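You operate a simulated robot arm through the tools that you are given. There is no shell and no other tool. Be economical: measure what you need, move in short steps, check, and stop when the job is done.

You run a simulated robot arm. Do the job below in one go: nothing can be reset, and whatever is moved stays where it is left.

JOB
Put the green tape on top of the orange tape.

The check looks at the end state, three seconds after you hand in, the way a careful person would. Anything else that was tipped, shoved, dropped, spilled or broken makes it a failure.

ROBOT AND FRAMES
A 7-joint arm with a two-finger parallel gripper, fixed in place. Base frame: the origin is at the foot of the arm, x ahead of it, y to its left, z up. Units: mm, rad, N and s.
With the tool pointing down near the work surface it reaches from about 300 to 700 mm from the base axis. Its first joint turns from -1.152 to 1.152 rad. Payload 1.57 kg.
The TCP is the grasp point between the finger pads, 30 mm short of the fingertips. In the tool frame z runs along the fingers and y along their closing line. Largest opening 110 mm; finger width 24, thickness 12; the body of the gripper, 48 by 112 mm, starts 78 mm behind the TCP.
Orientation is that of the tool frame in the base frame, as a unit quaternion [w, x, y, z]. With the fingers straight down and closing along the base's y, the tool's x points along the base's -x, its y along +y and its z along -z.

CONTROLS
- The arm moves only by the tool play_rows. Its argument "plan" is a list of rows, each a list of 7 numbers: the finger opening in m, from 0 to 0.11, then the shift along the tool's x, y, z in units of 25 mm (1.0 is 25 mm), then the turn, a rotation vector about the tool's x, y, z in units of 6 degrees (1.0 is 6 degrees). In form: [[hand, x, y, z, ax, ay, az], ...]. A call has 1 to 12 rows; each row shifts and turns the commanded pose from where the row before left it, along the tool's axes as they then stand. A call with a number of a shift or a turn outside -1 to 1 is refused whole. Rows are played at 5 a second. More than 50 mm and 0.15 rad between two rows, or a gripper value outside its range, and nothing of the call is played. Where a pose cannot be reached the arm comes as near as it can. A force on the tool above 40 N (or 10 N above the force at the start of the call, whichever is more), or a blocked arm, ends the call early, and 0.2 s more pass. Each finger travels about 108 mm/s and halts on what it meets, pressing with about 26 N; the grip force reading is that of the motor and also rises with nothing between the fingers. The clock runs only during rows and for 0.2 s after the last one: add rows that do not move to give the fingers time. It gives the time, the measured TCP pose, the force on the tool (base axes), the opening and the grip force at its end, in the units of the frame above (readings bear some noise), and new pictures: "views" is both (left out), scene, wrist or none.
- Cameras (640 x 400 px; columns grow to the right, rows downward): "scene" is fixed at [168.1, -404.4, 1387.2]; the picture's right is [0.70, -0.72, 0.00], its down [-0.52, -0.51, -0.69] and it looks along [0.49, 0.48, -0.73] (base axes); focal length 369 px, centre (320, 200). "wrist" rides on the gripper at [-36, 0, -80] in the tool frame; the picture's right is [0.00, -1.00, 0.00], its down [0.97, 0.00, -0.24] and it looks along [0.24, 0.00, 0.97] (tool axes); focal length 218 px, centre (320, 200). There is no depth. A picture from a camera that has moved, and an enlarged one, comes with that camera's place and axes in the base frame and with its lens.
- inspect(camera, box): a new picture of the part [left, top, right, bottom] of that camera's present view, enlarged. The clock stands still meanwhile.
- hand_in(): hands the job in; it is judged then, once.

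Go step by step. Nothing tells you positions but the pictures and the camera data: compare them with the known pose of the tool, close in by small moves and look again before you grip or let go. The budget is 90 turns and 150 pictures, counting those below and the enlarged ones. Unless the task says otherwise, let go and move clear before handing in, and close with one line.

The tools are called after ">>>" by a JSON object that holds its "api" and its "payload". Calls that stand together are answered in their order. play_rows: Moves the arm, as the interface text tells. Its arguments: {"type":"object","properties":{"plan":{"type":"array","items":{"type":"array","items":{"type":"number"}}},"views":{"type":"string","enum":["both","scene","wrist","none"]}},"required":["plan"]} The other tools are called the same way: inspect (camera, box) takes an enlarged picture of a part of a camera's view; hand_in () hands the job in.

At the start:

```text
time: 0.0
ee_pos: [341.1, -57.3, 1087.6]
tool_rot: [0.001, 0.0, 1.0, 0.001]
ft_force: [-0.3, -0.1, 0.0]
gripper_width: 110.2
gripper_force: 0.1
```

scene: 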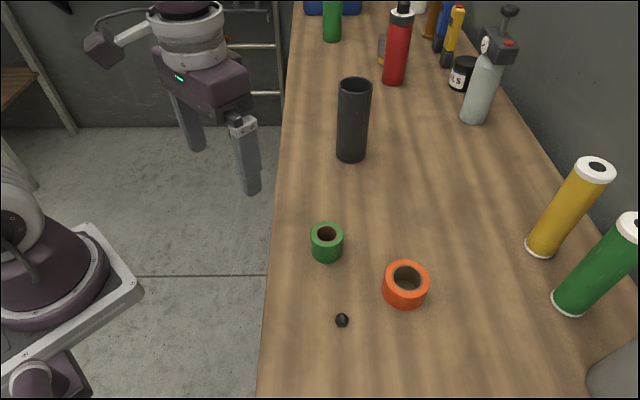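
wrist: 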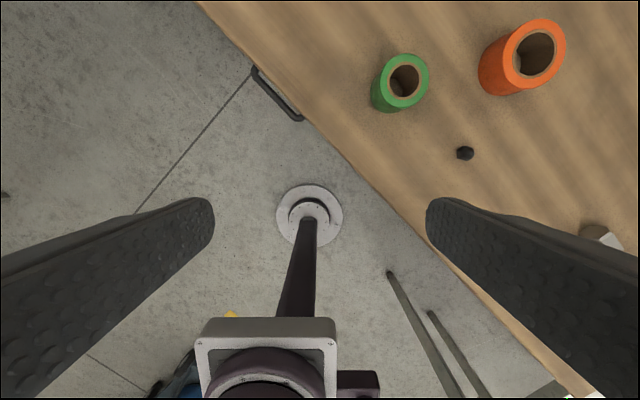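

I see the green tape near the table edge and the orange one to its right. I'll enlarge the view to measure both.

>>> {"api": "inspect", "payload": {"camera": "scene", "box": [290, 200, 450, 300]}}

>>> {"api": "inspect", "payload": {"camera": "wrist", "box": [350, 0, 590, 150]}}

```text
4.00 times, centred on (370, 250) of scene
camera zoom: at [168.1, -404.4, 1387.2], right [0.7, -0.72, 0.0], down [-0.52, -0.51, -0.69], along [0.49, 0.48, -0.73], focal length 1477 px, centre (120, 0)
```

zoom: 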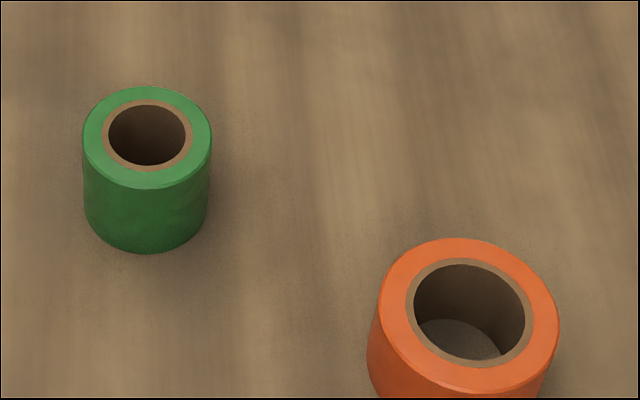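

```text
2.67 times, centred on (470, 75) of wrist
camera zoom: at [377.8, -57.7, 1166.8], right [0.0, -1.0, 0.0], down [-0.97, 0.0, 0.24], along [-0.24, 0.0, -0.97], focal length 582 px, centre (-80, 533)
```

zoom: 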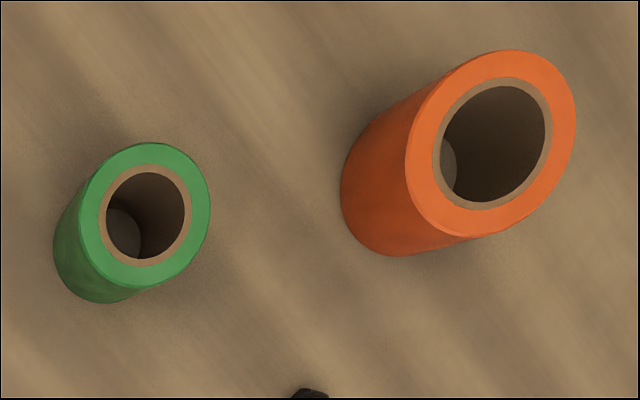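

Green tape is around (446, -150), top z≈904, about 53 mm across; orange is around (474, -292), top ≈897, about 68 mm across. I'll move above the green and look again.

>>> {"api": "play_rows", "payload": {"plan": [[0.11, -0.84, -0.74, 0.6, 0, 0, 0], [0.11, -0.84, -0.74, 0.6, 0, 0, 0], [0.11, -0.84, -0.74, 0.6, 0, 0, 0], [0.11, -0.84, -0.74, 0.6, 0, 0, 0], [0.11, -0.84, -0.74, 0.6, 0, 0, 0], [0.11, 0, 0, 0, 0, 0, 0]]}}

```text
time: 1.4
ee_pos: [448.7, -148.6, 1013.9]
tool_rot: [0.0, 0.0, 1.0, 0.0]
ft_force: [-0.1, -0.3, 0.2]
gripper_width: 110.1
gripper_force: 0.1
camera wrist: at [485.3, -148.8, 1092.4], right [0.0, -1.0, 0.0], down [-0.97, 0.0, 0.24], along [-0.24, 0.0, -0.97], focal length 218 px, centre (320, 200)
```

scene: 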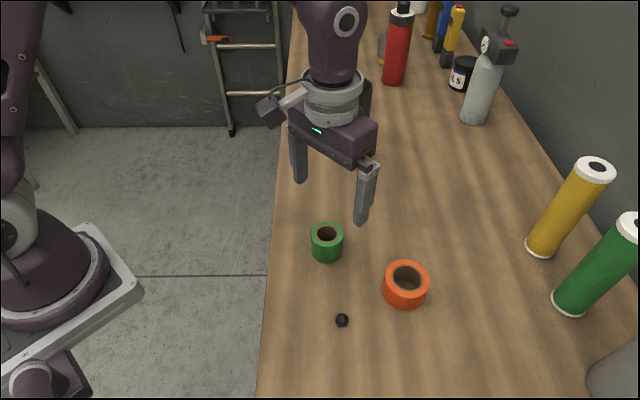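
wrist: 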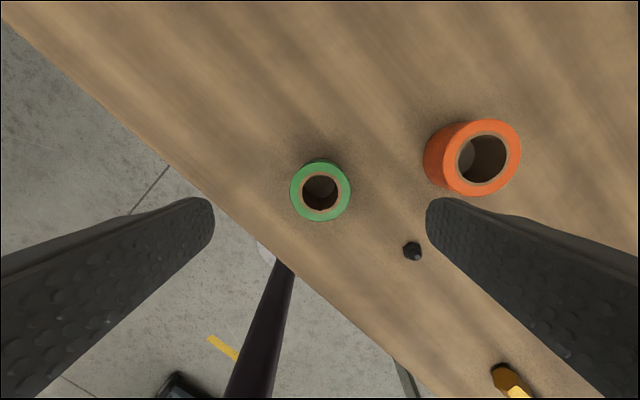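

The tape is almost centred under the tool at (446.7, -149.2). I'll descend to z≈899 in small steps.

>>> {"api": "play_rows", "payload": {"plan": [[0.11, 0.08, -0.02, 0.8, 0, 0, 0], [0.11, 0, 0, 0.8, 0, 0, 0], [0.11, 0, 0, 0.8, 0, 0, 0], [0.11, 0, 0, 0.8, 0, 0, 0], [0.11, 0, 0, 0.8, 0, 0, 0], [0.11, 0, 0, 0.6, 0, 0, 0], [0.11, 0, 0, 0, 0, 0, 0]]}}

```text
time: 3.0
ee_pos: [445.8, -151.3, 898.1]
tool_rot: [-0.001, 0.001, 1.0, 0.0]
ft_force: [0.0, -0.1, -0.1]
gripper_width: 110.1
gripper_force: 0.1
camera wrist: at [481.8, -151.1, 976.9], right [0.0, -1.0, 0.0], down [-0.97, 0.0, 0.24], along [-0.24, 0.0, -0.97], focal length 218 px, centre (320, 200)
```

scene: 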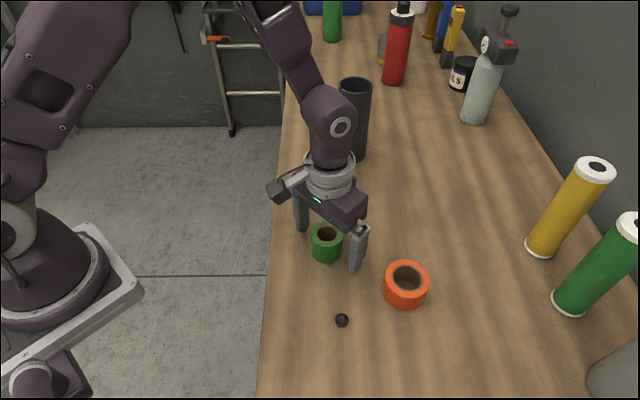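
wrist: 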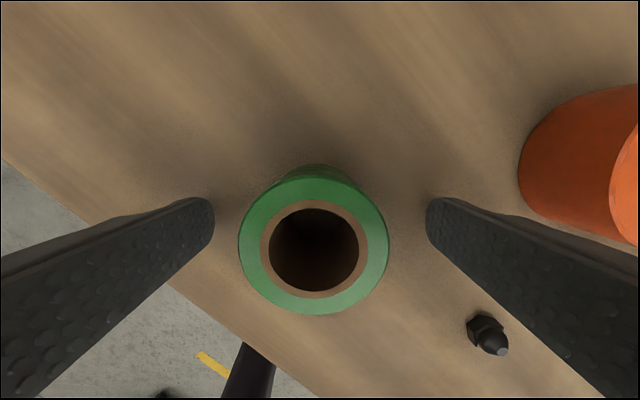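

The tape stands centred between the fingers. Closing the gripper now.

>>> {"api": "play_rows", "payload": {"plan": [[0.09, 0, 0.08, 0, 0, 0, 0], [0.07, 0, 0, 0, 0, 0, 0], [0.055, 0, 0, 0, 0, 0, 0], [0.04, 0, 0, 0, 0, 0, 0], [0.04, 0, 0, 0, 0, 0, 0], [0.04, 0, 0, 0, 0, 0, 0]]}}

```text
time: 4.4
ee_pos: [445.3, -148.5, 898.1]
tool_rot: [0.001, 0.001, 1.0, 0.0]
ft_force: [0.2, -0.3, 1.8]
gripper_width: 52.4
gripper_force: 25.6
camera wrist: at [481.6, -148.4, 977.2], right [0.0, -1.0, 0.0], down [-0.97, 0.0, 0.24], along [-0.24, 0.0, -0.97], focal length 218 px, centre (320, 200)
```

scene: 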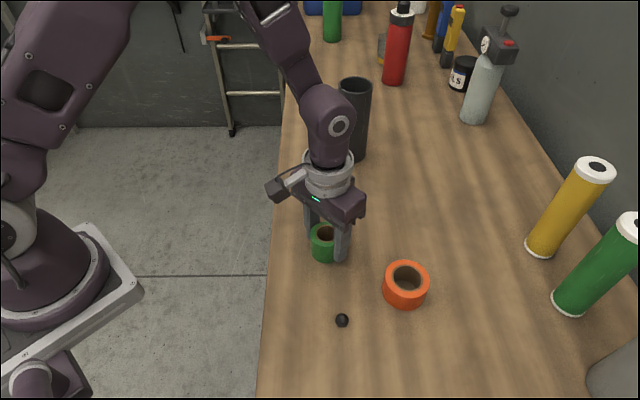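
wrist: 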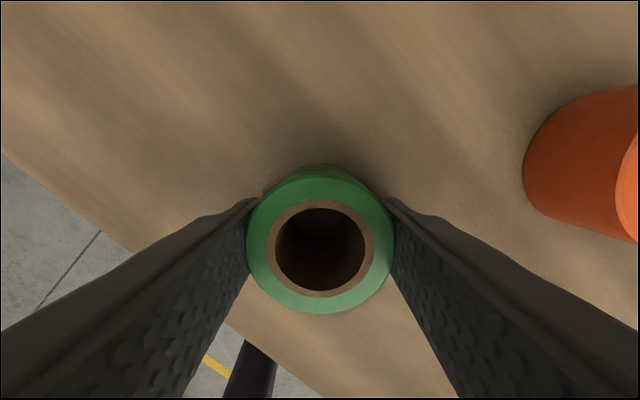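

The tape is held at 52.4 mm. I'll lift 75 mm, then go across above the orange tape.

>>> {"api": "play_rows", "payload": {"plan": [[0.04, 0, 0, -0.6, 0, 0, 0], [0.04, 0, 0, -0.8, 0, 0, 0], [0.04, 0, 0, -0.8, 0, 0, 0], [0.04, 0, 0, -0.8, 0, 0, 0], [0.04, -0.18, -0.95, 0, 0, 0, 0], [0.04, -0.18, -0.95, 0, 0, 0, 0], [0.04, -0.18, -0.95, 0, 0, 0, 0], [0.04, -0.18, -0.95, 0, 0, 0, 0], [0.04, -0.18, -0.95, 0, 0, 0, 0], [0.04, -0.18, -0.95, 0, 0, 0, 0], [0.04, 0, 0, 0, 0, 0, 0], [0.04, 0, 0, 0, 0, 0, 0]]}}

```text
time: 7.0
ee_pos: [471.8, -290.4, 972.5]
tool_rot: [-0.001, -0.001, 1.0, 0.0]
ft_force: [0.2, -0.9, 0.6]
gripper_width: 40.0
gripper_force: 0.1
camera wrist: at [508.0, -290.8, 1052.2], right [0.0, -1.0, 0.0], down [-0.97, 0.0, 0.24], along [-0.24, 0.0, -0.97], focal length 218 px, centre (320, 200)
```

scene: 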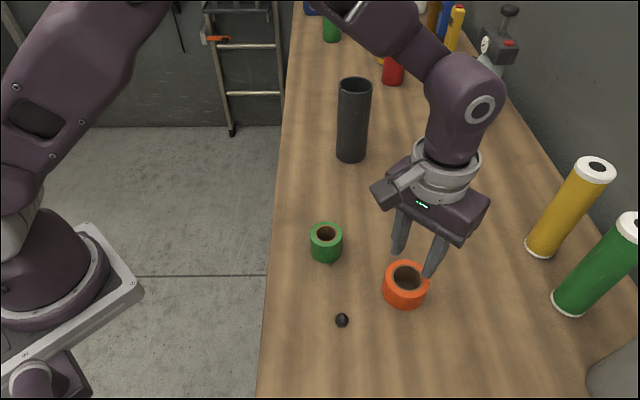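
wrist: 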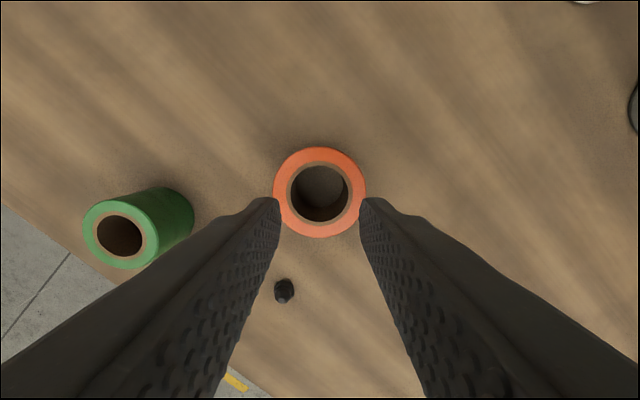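

The tape slipped out of the fingers at the lift and seems to still stand in place. I'll return above it with the hand open and look.

>>> {"api": "play_rows", "payload": {"plan": [[0.11, 0, 0, -0.4, 0, 0, 0], [0.11, 0.17, 0.94, 0, 0, 0, 0], [0.11, 0.17, 0.94, 0, 0, 0, 0], [0.11, 0.17, 0.94, 0, 0, 0, 0], [0.11, 0.17, 0.94, 0, 0, 0, 0], [0.11, 0.17, 0.94, 0, 0, 0, 0], [0.11, 0.17, 0.94, 0, 0, 0, 0], [0.11, 0, 0, 0, 0, 0, 0]]}}

>>> {"api": "inspect", "payload": {"camera": "scene", "box": [290, 200, 450, 300]}}

```text
time: 8.8
ee_pos: [444.4, -148.5, 982.5]
tool_rot: [0.0, 0.0, 1.0, 0.0]
ft_force: [-0.2, -0.7, -1.0]
gripper_width: 109.8
gripper_force: 0.0
camera wrist: at [481.6, -149.3, 1060.7], right [0.0, -1.0, 0.0], down [-0.97, 0.0, 0.24], along [-0.24, 0.0, -0.97], focal length 218 px, centre (320, 200)
```

scene: 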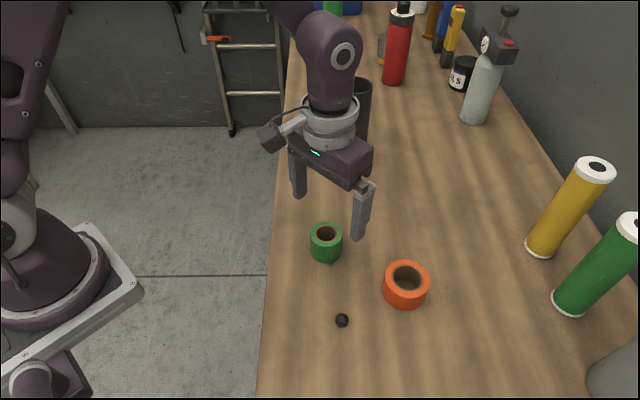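
wrist: 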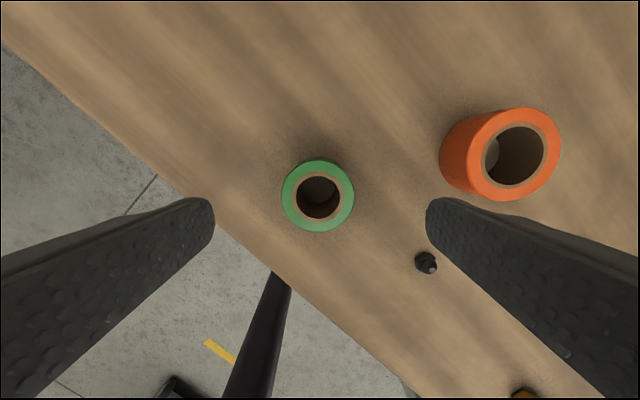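

```text
4.00 times, centred on (370, 250) of scene
camera zoom: at [168.1, -404.4, 1387.2], right [0.7, -0.72, 0.0], down [-0.52, -0.51, -0.69], along [0.49, 0.48, -0.73], focal length 1477 px, centre (120, 0)
```

zoom: 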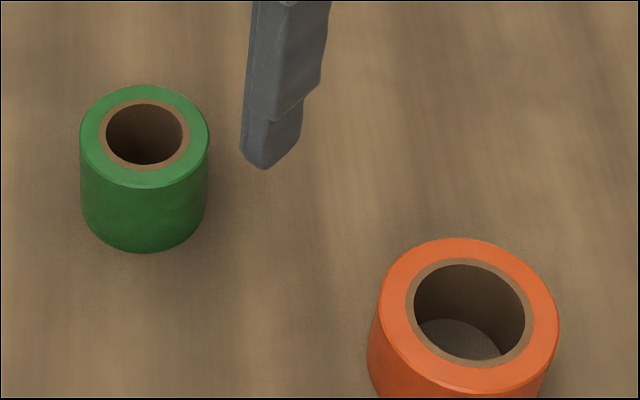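

The green tape still stands at about (446, -148). I'll descend lower this time (tips near the table) and close with a full squeeze.

>>> {"api": "play_rows", "payload": {"plan": [[0.11, -0.05, 0.02, 0.8, 0, 0, 0], [0.11, 0, 0, 0.8, 0, 0, 0], [0.11, 0, 0, 0.8, 0, 0, 0], [0.11, 0, 0, 0.6, 0, 0, 0], [0.11, 0, 0, 0.5, 0, 0, 0], [0.09, 0, 0, 0, 0, 0, 0], [0.07, 0, 0, 0, 0, 0, 0], [0.055, 0, 0, 0, 0, 0, 0], [0.0, 0, 0, 0, 0, 0, 0], [0.0, 0, 0, 0, 0, 0, 0], [0.0, 0, 0, 0, 0, 0, 0]]}}

>>> {"api": "inspect", "payload": {"camera": "scene", "box": [270, 180, 430, 280]}}

```text
time: 11.2
ee_pos: [446.2, -149.0, 895.7]
tool_rot: [0.001, 0.0, 1.0, -0.001]
ft_force: [-0.1, 0.5, 0.2]
gripper_width: 52.2
gripper_force: 25.4
camera wrist: at [481.9, -150.3, 973.3], right [0.0, -1.0, 0.0], down [-0.97, 0.0, 0.24], along [-0.24, 0.0, -0.97], focal length 218 px, centre (320, 200)
```

scene: 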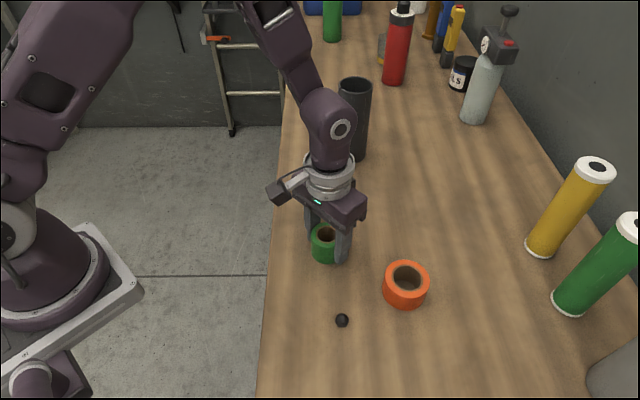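
wrist: 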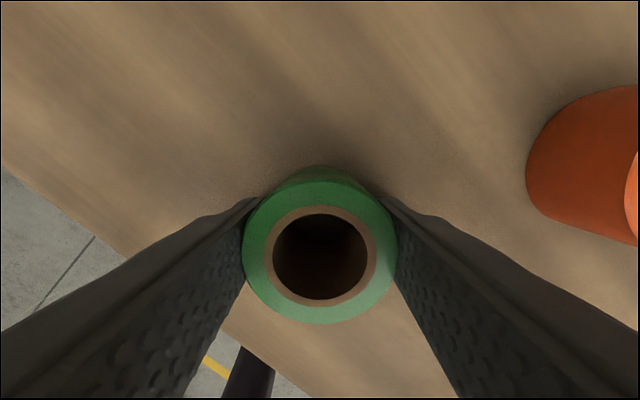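

```text
4.00 times, centred on (350, 230) of scene
camera zoom: at [168.1, -404.4, 1387.2], right [0.7, -0.72, 0.0], down [-0.52, -0.51, -0.69], along [0.49, 0.48, -0.73], focal length 1477 px, centre (200, 80)
```

zoom: 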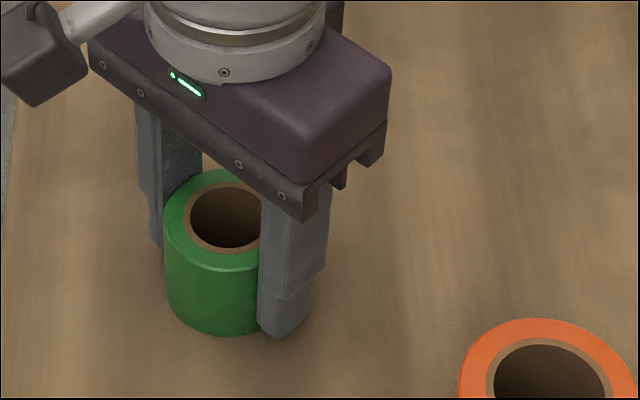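

Well gripped, with the fingers low on the roll. I'll lift very slowly by a few mm and watch the force.

>>> {"api": "play_rows", "payload": {"plan": [[0.0, 0, 0, -0.08, 0, 0, 0], [0.0, 0, 0, -0.08, 0, 0, 0], [0.0, 0, 0, -0.08, 0, 0, 0], [0.0, 0, 0, -0.08, 0, 0, 0], [0.0, 0, 0, -0.08, 0, 0, 0], [0.0, 0, 0, 0, 0, 0, 0]]}}

>>> {"api": "inspect", "payload": {"camera": "scene", "box": [270, 180, 430, 280]}}

```text
time: 12.6
ee_pos: [447.1, -150.4, 905.7]
tool_rot: [0.001, -0.001, 1.0, 0.0]
ft_force: [0.0, -0.2, -1.6]
gripper_width: 52.4
gripper_force: 26.0
camera wrist: at [483.0, -150.1, 984.2], right [0.0, -1.0, 0.0], down [-0.97, 0.0, 0.24], along [-0.24, 0.0, -0.97], focal length 218 px, centre (320, 200)
```

scene: 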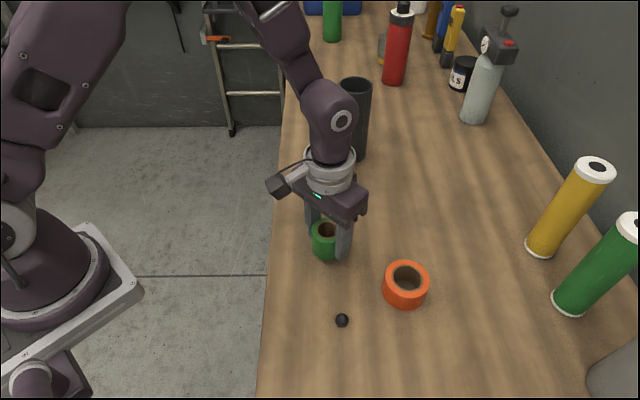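
wrist: 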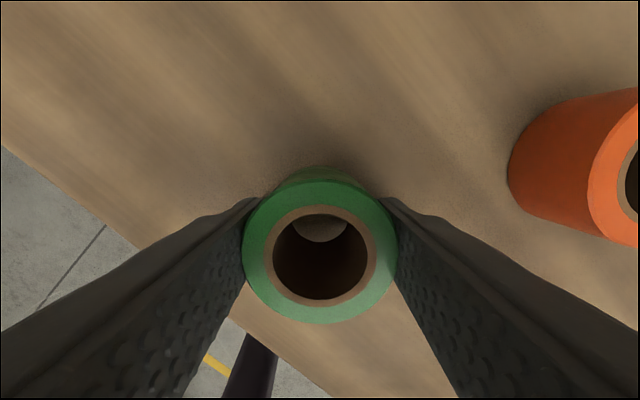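

```text
4.00 times, centred on (350, 230) of scene
camera zoom: at [168.1, -404.4, 1387.2], right [0.7, -0.72, 0.0], down [-0.52, -0.51, -0.69], along [0.49, 0.48, -0.73], focal length 1477 px, centre (200, 80)
```

zoom: 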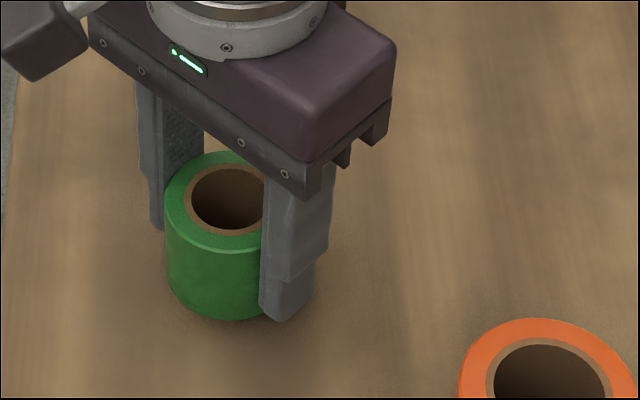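

The tape is rising with the hand this time. I'll continue slowly upward by 45 mm.

>>> {"api": "play_rows", "payload": {"plan": [[0.0, 0, 0, -0.1, 0, 0, 0], [0.0, 0, 0, -0.15, 0, 0, 0], [0.0, 0, 0, -0.18, 0, 0, 0], [0.0, 0, 0, -0.18, 0, 0, 0], [0.0, 0, 0, -0.18, 0, 0, 0], [0.0, 0, 0, -0.18, 0, 0, 0], [0.0, 0, 0, -0.18, 0, 0, 0], [0.0, 0, 0, -0.18, 0, 0, 0], [0.0, 0, 0, -0.18, 0, 0, 0], [0.0, 0, 0, -0.15, 0, 0, 0], [0.0, 0, 0, -0.1, 0, 0, 0], [0.0, 0, 0, 0, 0, 0, 0]]}}

```text
time: 15.2
ee_pos: [445.5, -150.2, 949.1]
tool_rot: [-0.001, 0.0, 1.0, 0.001]
ft_force: [-0.5, -0.4, -1.6]
gripper_width: 52.6
gripper_force: 25.9
camera wrist: at [482.8, -149.4, 1028.5], right [0.0, -1.0, 0.0], down [-0.97, 0.0, 0.24], along [-0.24, 0.0, -0.97], focal length 218 px, centre (320, 200)
```

scene: 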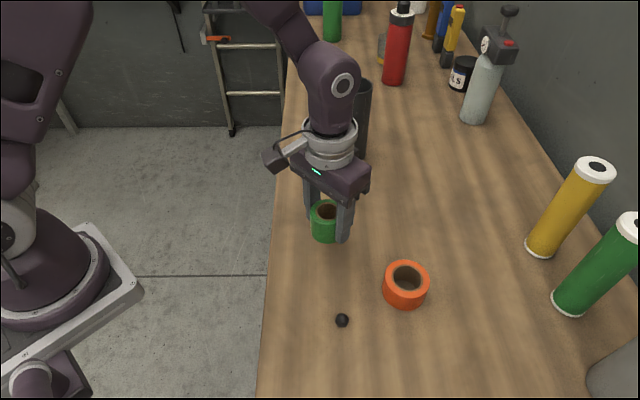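
wrist: 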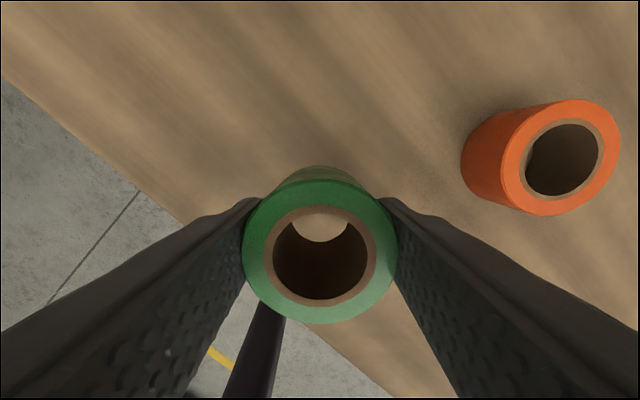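

The tape is held firmly, its bottom at about z=913. Moving across gently to above the orange tape at (475, -291).

>>> {"api": "play_rows", "payload": {"plan": [[0.0, -0.05, -0.25, 0, 0, 0, 0], [0.0, -0.1, -0.45, 0, 0, 0, 0], [0.0, -0.12, -0.6, 0, 0, 0, 0], [0.0, -0.12, -0.6, 0, 0, 0, 0], [0.0, -0.12, -0.6, 0, 0, 0, 0], [0.0, -0.12, -0.6, 0, 0, 0, 0], [0.0, -0.12, -0.6, 0, 0, 0, 0], [0.0, -0.12, -0.6, 0, 0, 0, 0], [0.0, -0.12, -0.6, 0, 0, 0, 0], [0.0, -0.11, -0.48, 0, 0, 0, 0], [0.0, -0.06, -0.26, 0, 0, 0, 0], [0.0, 0, 0, 0, 0, 0, 0]]}}

>>> {"api": "inspect", "payload": {"camera": "scene", "box": [330, 220, 490, 320]}}

```text
time: 17.8
ee_pos: [476.4, -291.2, 949.2]
tool_rot: [0.0, 0.001, 1.0, 0.0]
ft_force: [-0.4, 1.4, -0.5]
gripper_width: 52.5
gripper_force: 26.4
camera wrist: at [511.9, -291.3, 1027.7], right [0.0, -1.0, 0.0], down [-0.97, 0.0, 0.24], along [-0.24, 0.0, -0.97], focal length 218 px, centre (320, 200)
```

scene: 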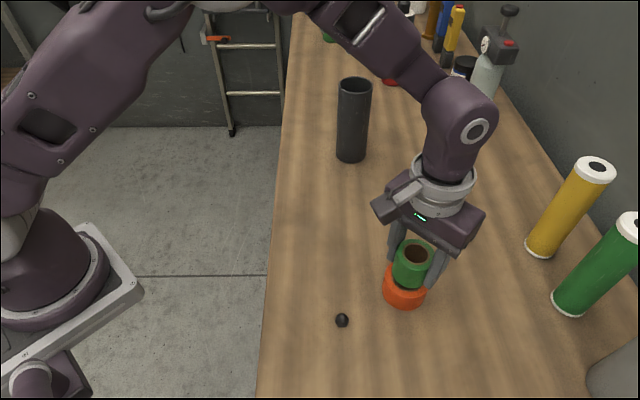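
wrist: 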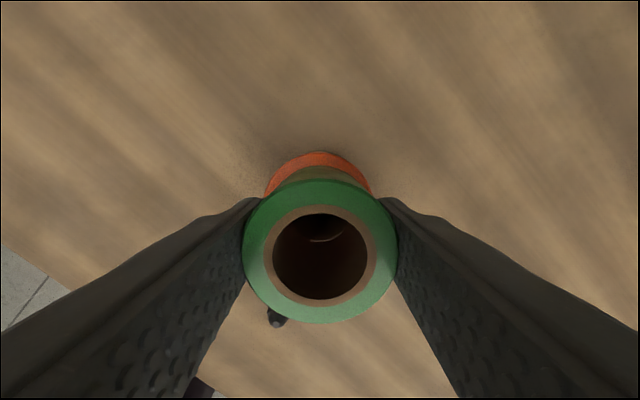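

```text
4.00 times, centred on (410, 270) of scene
camera zoom: at [168.1, -404.4, 1387.2], right [0.7, -0.72, 0.0], down [-0.52, -0.51, -0.69], along [0.49, 0.48, -0.73], focal length 1477 px, centre (-40, -80)
```

zoom: 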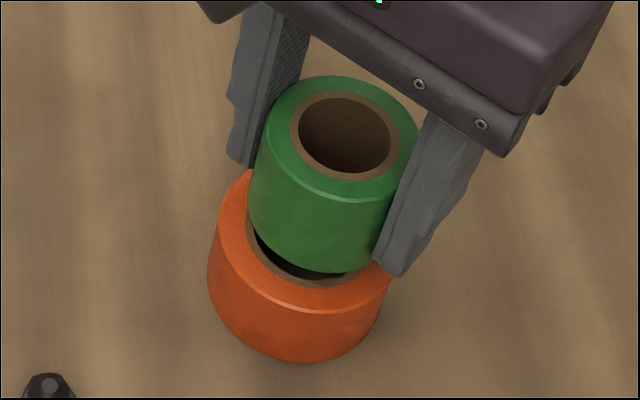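

Aligned above the orange. I'll lower slowly about 13 mm and look before the last bit.

>>> {"api": "play_rows", "payload": {"plan": [[0.0, 0.04, 0, 0.1, 0, 0, 0], [0.0, 0, 0, 0.1, 0, 0, 0], [0.0, 0, 0, 0.1, 0, 0, 0], [0.0, 0, 0, 0.1, 0, 0, 0], [0.0, 0, 0, 0.06, 0, 0, 0], [0.0, 0, 0, 0.06, 0, 0, 0], [0.0, 0, 0, 0, 0, 0, 0]]}}

>>> {"api": "inspect", "payload": {"camera": "scene", "box": [330, 220, 490, 320]}}

```text
time: 19.4
ee_pos: [474.1, -291.5, 936.6]
tool_rot: [0.0, 0.001, 1.0, 0.001]
ft_force: [-0.1, -0.2, -1.1]
gripper_width: 52.2
gripper_force: 26.0
camera wrist: at [511.3, -291.2, 1015.3], right [0.0, -1.0, 0.0], down [-0.97, 0.0, 0.24], along [-0.24, 0.0, -0.97], focal length 218 px, centre (320, 200)
```

scene: 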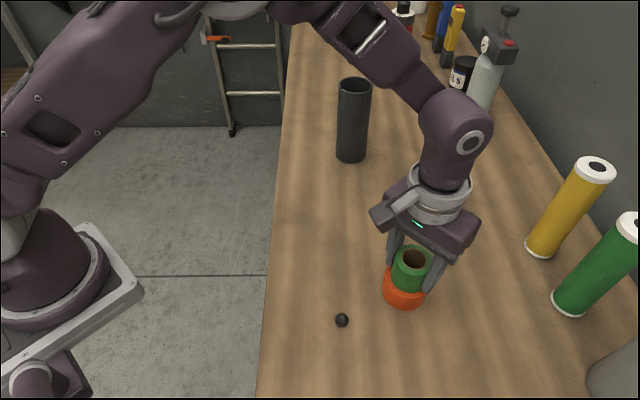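
wrist: 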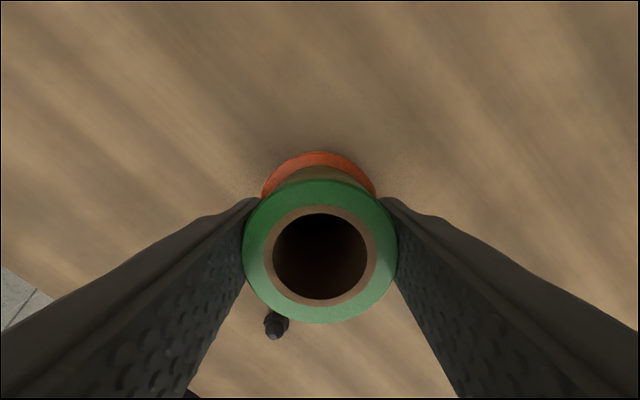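

```text
4.00 times, centred on (410, 270) of scene
camera zoom: at [168.1, -404.4, 1387.2], right [0.7, -0.72, 0.0], down [-0.52, -0.51, -0.69], along [0.49, 0.48, -0.73], focal length 1477 px, centre (-40, -80)
```

zoom: 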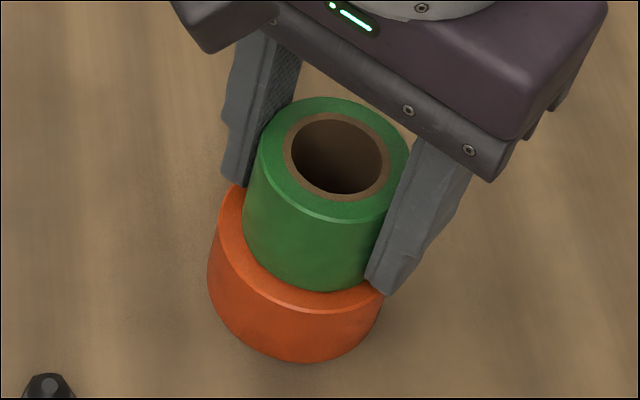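

Just above contact now. I'll lower in sub-millimetre steps while reading the force.

>>> {"api": "play_rows", "payload": {"plan": [[0.0, 0, 0, 0.03, 0, 0, 0], [0.0, 0, 0, 0.03, 0, 0, 0], [0.0, 0, 0, 0.03, 0, 0, 0], [0.0, 0, 0, 0, 0, 0, 0]], "views": "none"}}

>>> {"api": "play_rows", "payload": {"plan": [[0.0, 0, 0, 0.03, 0, 0, 0], [0.0, 0, 0, 0, 0, 0, 0]], "views": "none"}}

>>> {"api": "inspect", "payload": {"camera": "scene", "box": [330, 220, 490, 320]}}

```text
time: 20.4
ee_pos: [476.0, -290.5, 934.1]
tool_rot: [0.0, 0.0, 1.0, 0.0]
ft_force: [-1.0, -0.2, 3.3]
gripper_width: 52.4
gripper_force: 26.1
```

```text
time: 21.0
ee_pos: [475.3, -289.8, 933.7]
tool_rot: [0.001, -0.001, 1.0, -0.001]
ft_force: [0.0, 0.0, 16.6]
gripper_width: 52.3
gripper_force: 25.7
```

```text
4.00 times, centred on (410, 270) of scene
camera zoom: at [167.9, -404.3, 1387.2], right [0.7, -0.72, 0.0], down [-0.52, -0.51, -0.69], along [0.49, 0.48, -0.73], focal length 1477 px, centre (-40, -80)
```

zoom: 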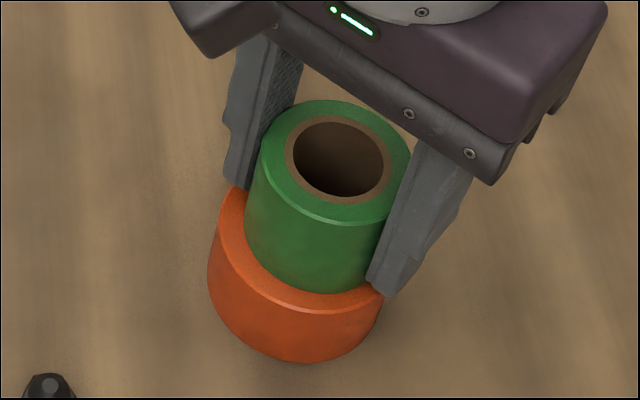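

Contact is clear (16.6 N down on the orange). I'll ease back half a millimetre, then open gradually.

>>> {"api": "play_rows", "payload": {"plan": [[0.0, 0, 0, -0.02, 0, 0, 0], [0.05, 0, 0, 0, 0, 0, 0], [0.056, 0, 0, 0, 0, 0, 0], [0.062, 0, 0, 0, 0, 0, 0], [0.075, 0, 0, 0, 0, 0, 0], [0.09, 0, 0, 0, 0, 0, 0], [0.1, 0, 0, 0, 0, 0, 0]]}}

>>> {"api": "inspect", "payload": {"camera": "scene", "box": [330, 220, 490, 320]}}

```text
time: 22.6
ee_pos: [475.8, -289.8, 934.3]
tool_rot: [0.0, 0.0, 1.0, 0.0]
ft_force: [0.0, -0.1, 0.1]
gripper_width: 99.9
gripper_force: 0.0
camera wrist: at [512.2, -291.0, 1013.2], right [0.0, -1.0, 0.0], down [-0.97, 0.0, 0.24], along [-0.24, 0.0, -0.97], focal length 218 px, centre (320, 200)
```

scene: 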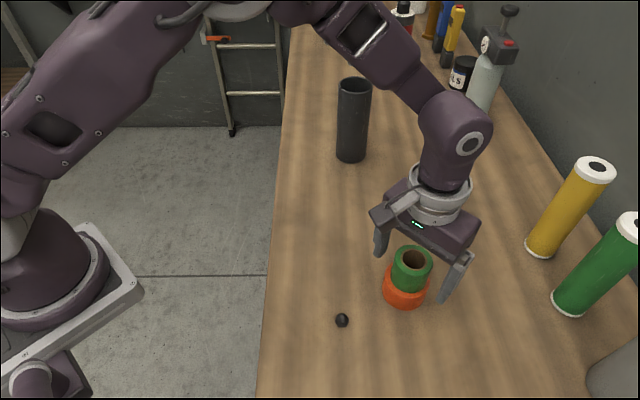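
wrist: 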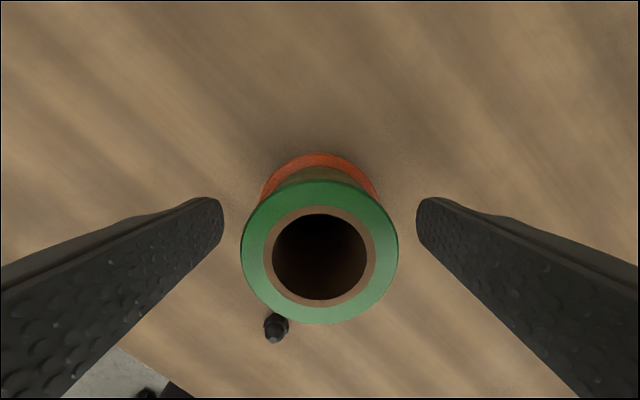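

```text
4.00 times, centred on (410, 270) of scene
camera zoom: at [168.1, -404.4, 1387.2], right [0.7, -0.72, 0.0], down [-0.52, -0.51, -0.69], along [0.49, 0.48, -0.73], focal length 1477 px, centre (-40, -80)
```

zoom: 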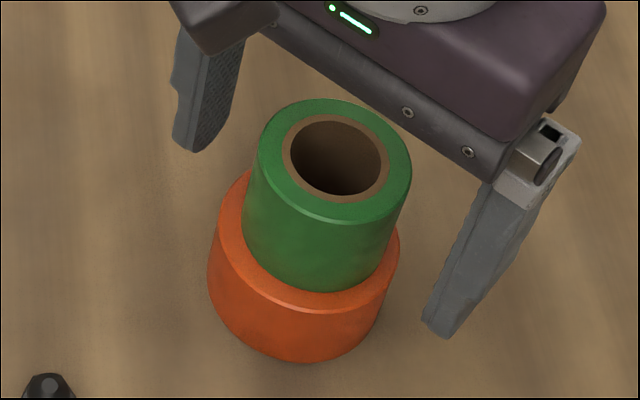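

The green tape sits flat and centred on the orange. I'll withdraw straight up.

>>> {"api": "play_rows", "payload": {"plan": [[0.1, 0, 0, -0.3, 0, 0, 0], [0.1, 0, 0, -0.6, 0, 0, 0], [0.1, 0, 0, -0.9, 0, 0, 0], [0.1, 0, 0, -0.9, 0, 0, 0], [0.1, 0, 0, -0.9, 0, 0, 0], [0.1, 0, 0, -0.9, 0, 0, 0], [0.1, 0, 0, 0, 0, 0, 0]]}}

```text
time: 24.2
ee_pos: [474.4, -288.9, 1045.9]
tool_rot: [0.0, 0.0, 1.0, 0.0]
ft_force: [-0.9, 0.6, 0.6]
gripper_width: 100.0
gripper_force: 0.1
camera wrist: at [510.9, -289.8, 1124.6], right [0.0, -1.0, 0.0], down [-0.97, 0.0, 0.24], along [-0.24, 0.0, -0.97], focal length 218 px, centre (320, 200)
```

scene: 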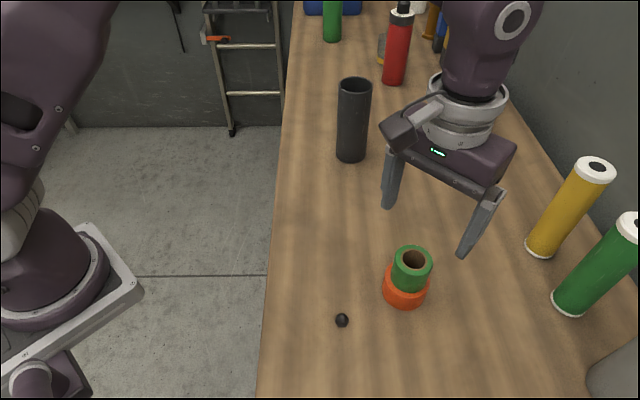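
wrist: 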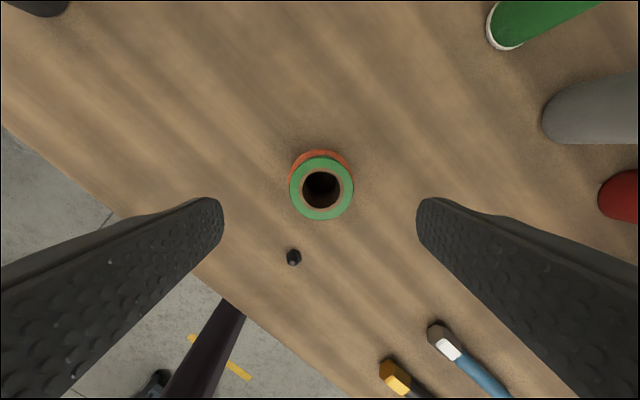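

The stack stands, the gripper is clear and nothing else has moved. Handing in.

>>> {"api": "hand_in", "payload": {}}

```text
The job is handed in.
```

The green tape is resting flat and centred on top of the orange tape; it slipped from the gripper on the first lift but stayed upright, and nothing else was disturbed.
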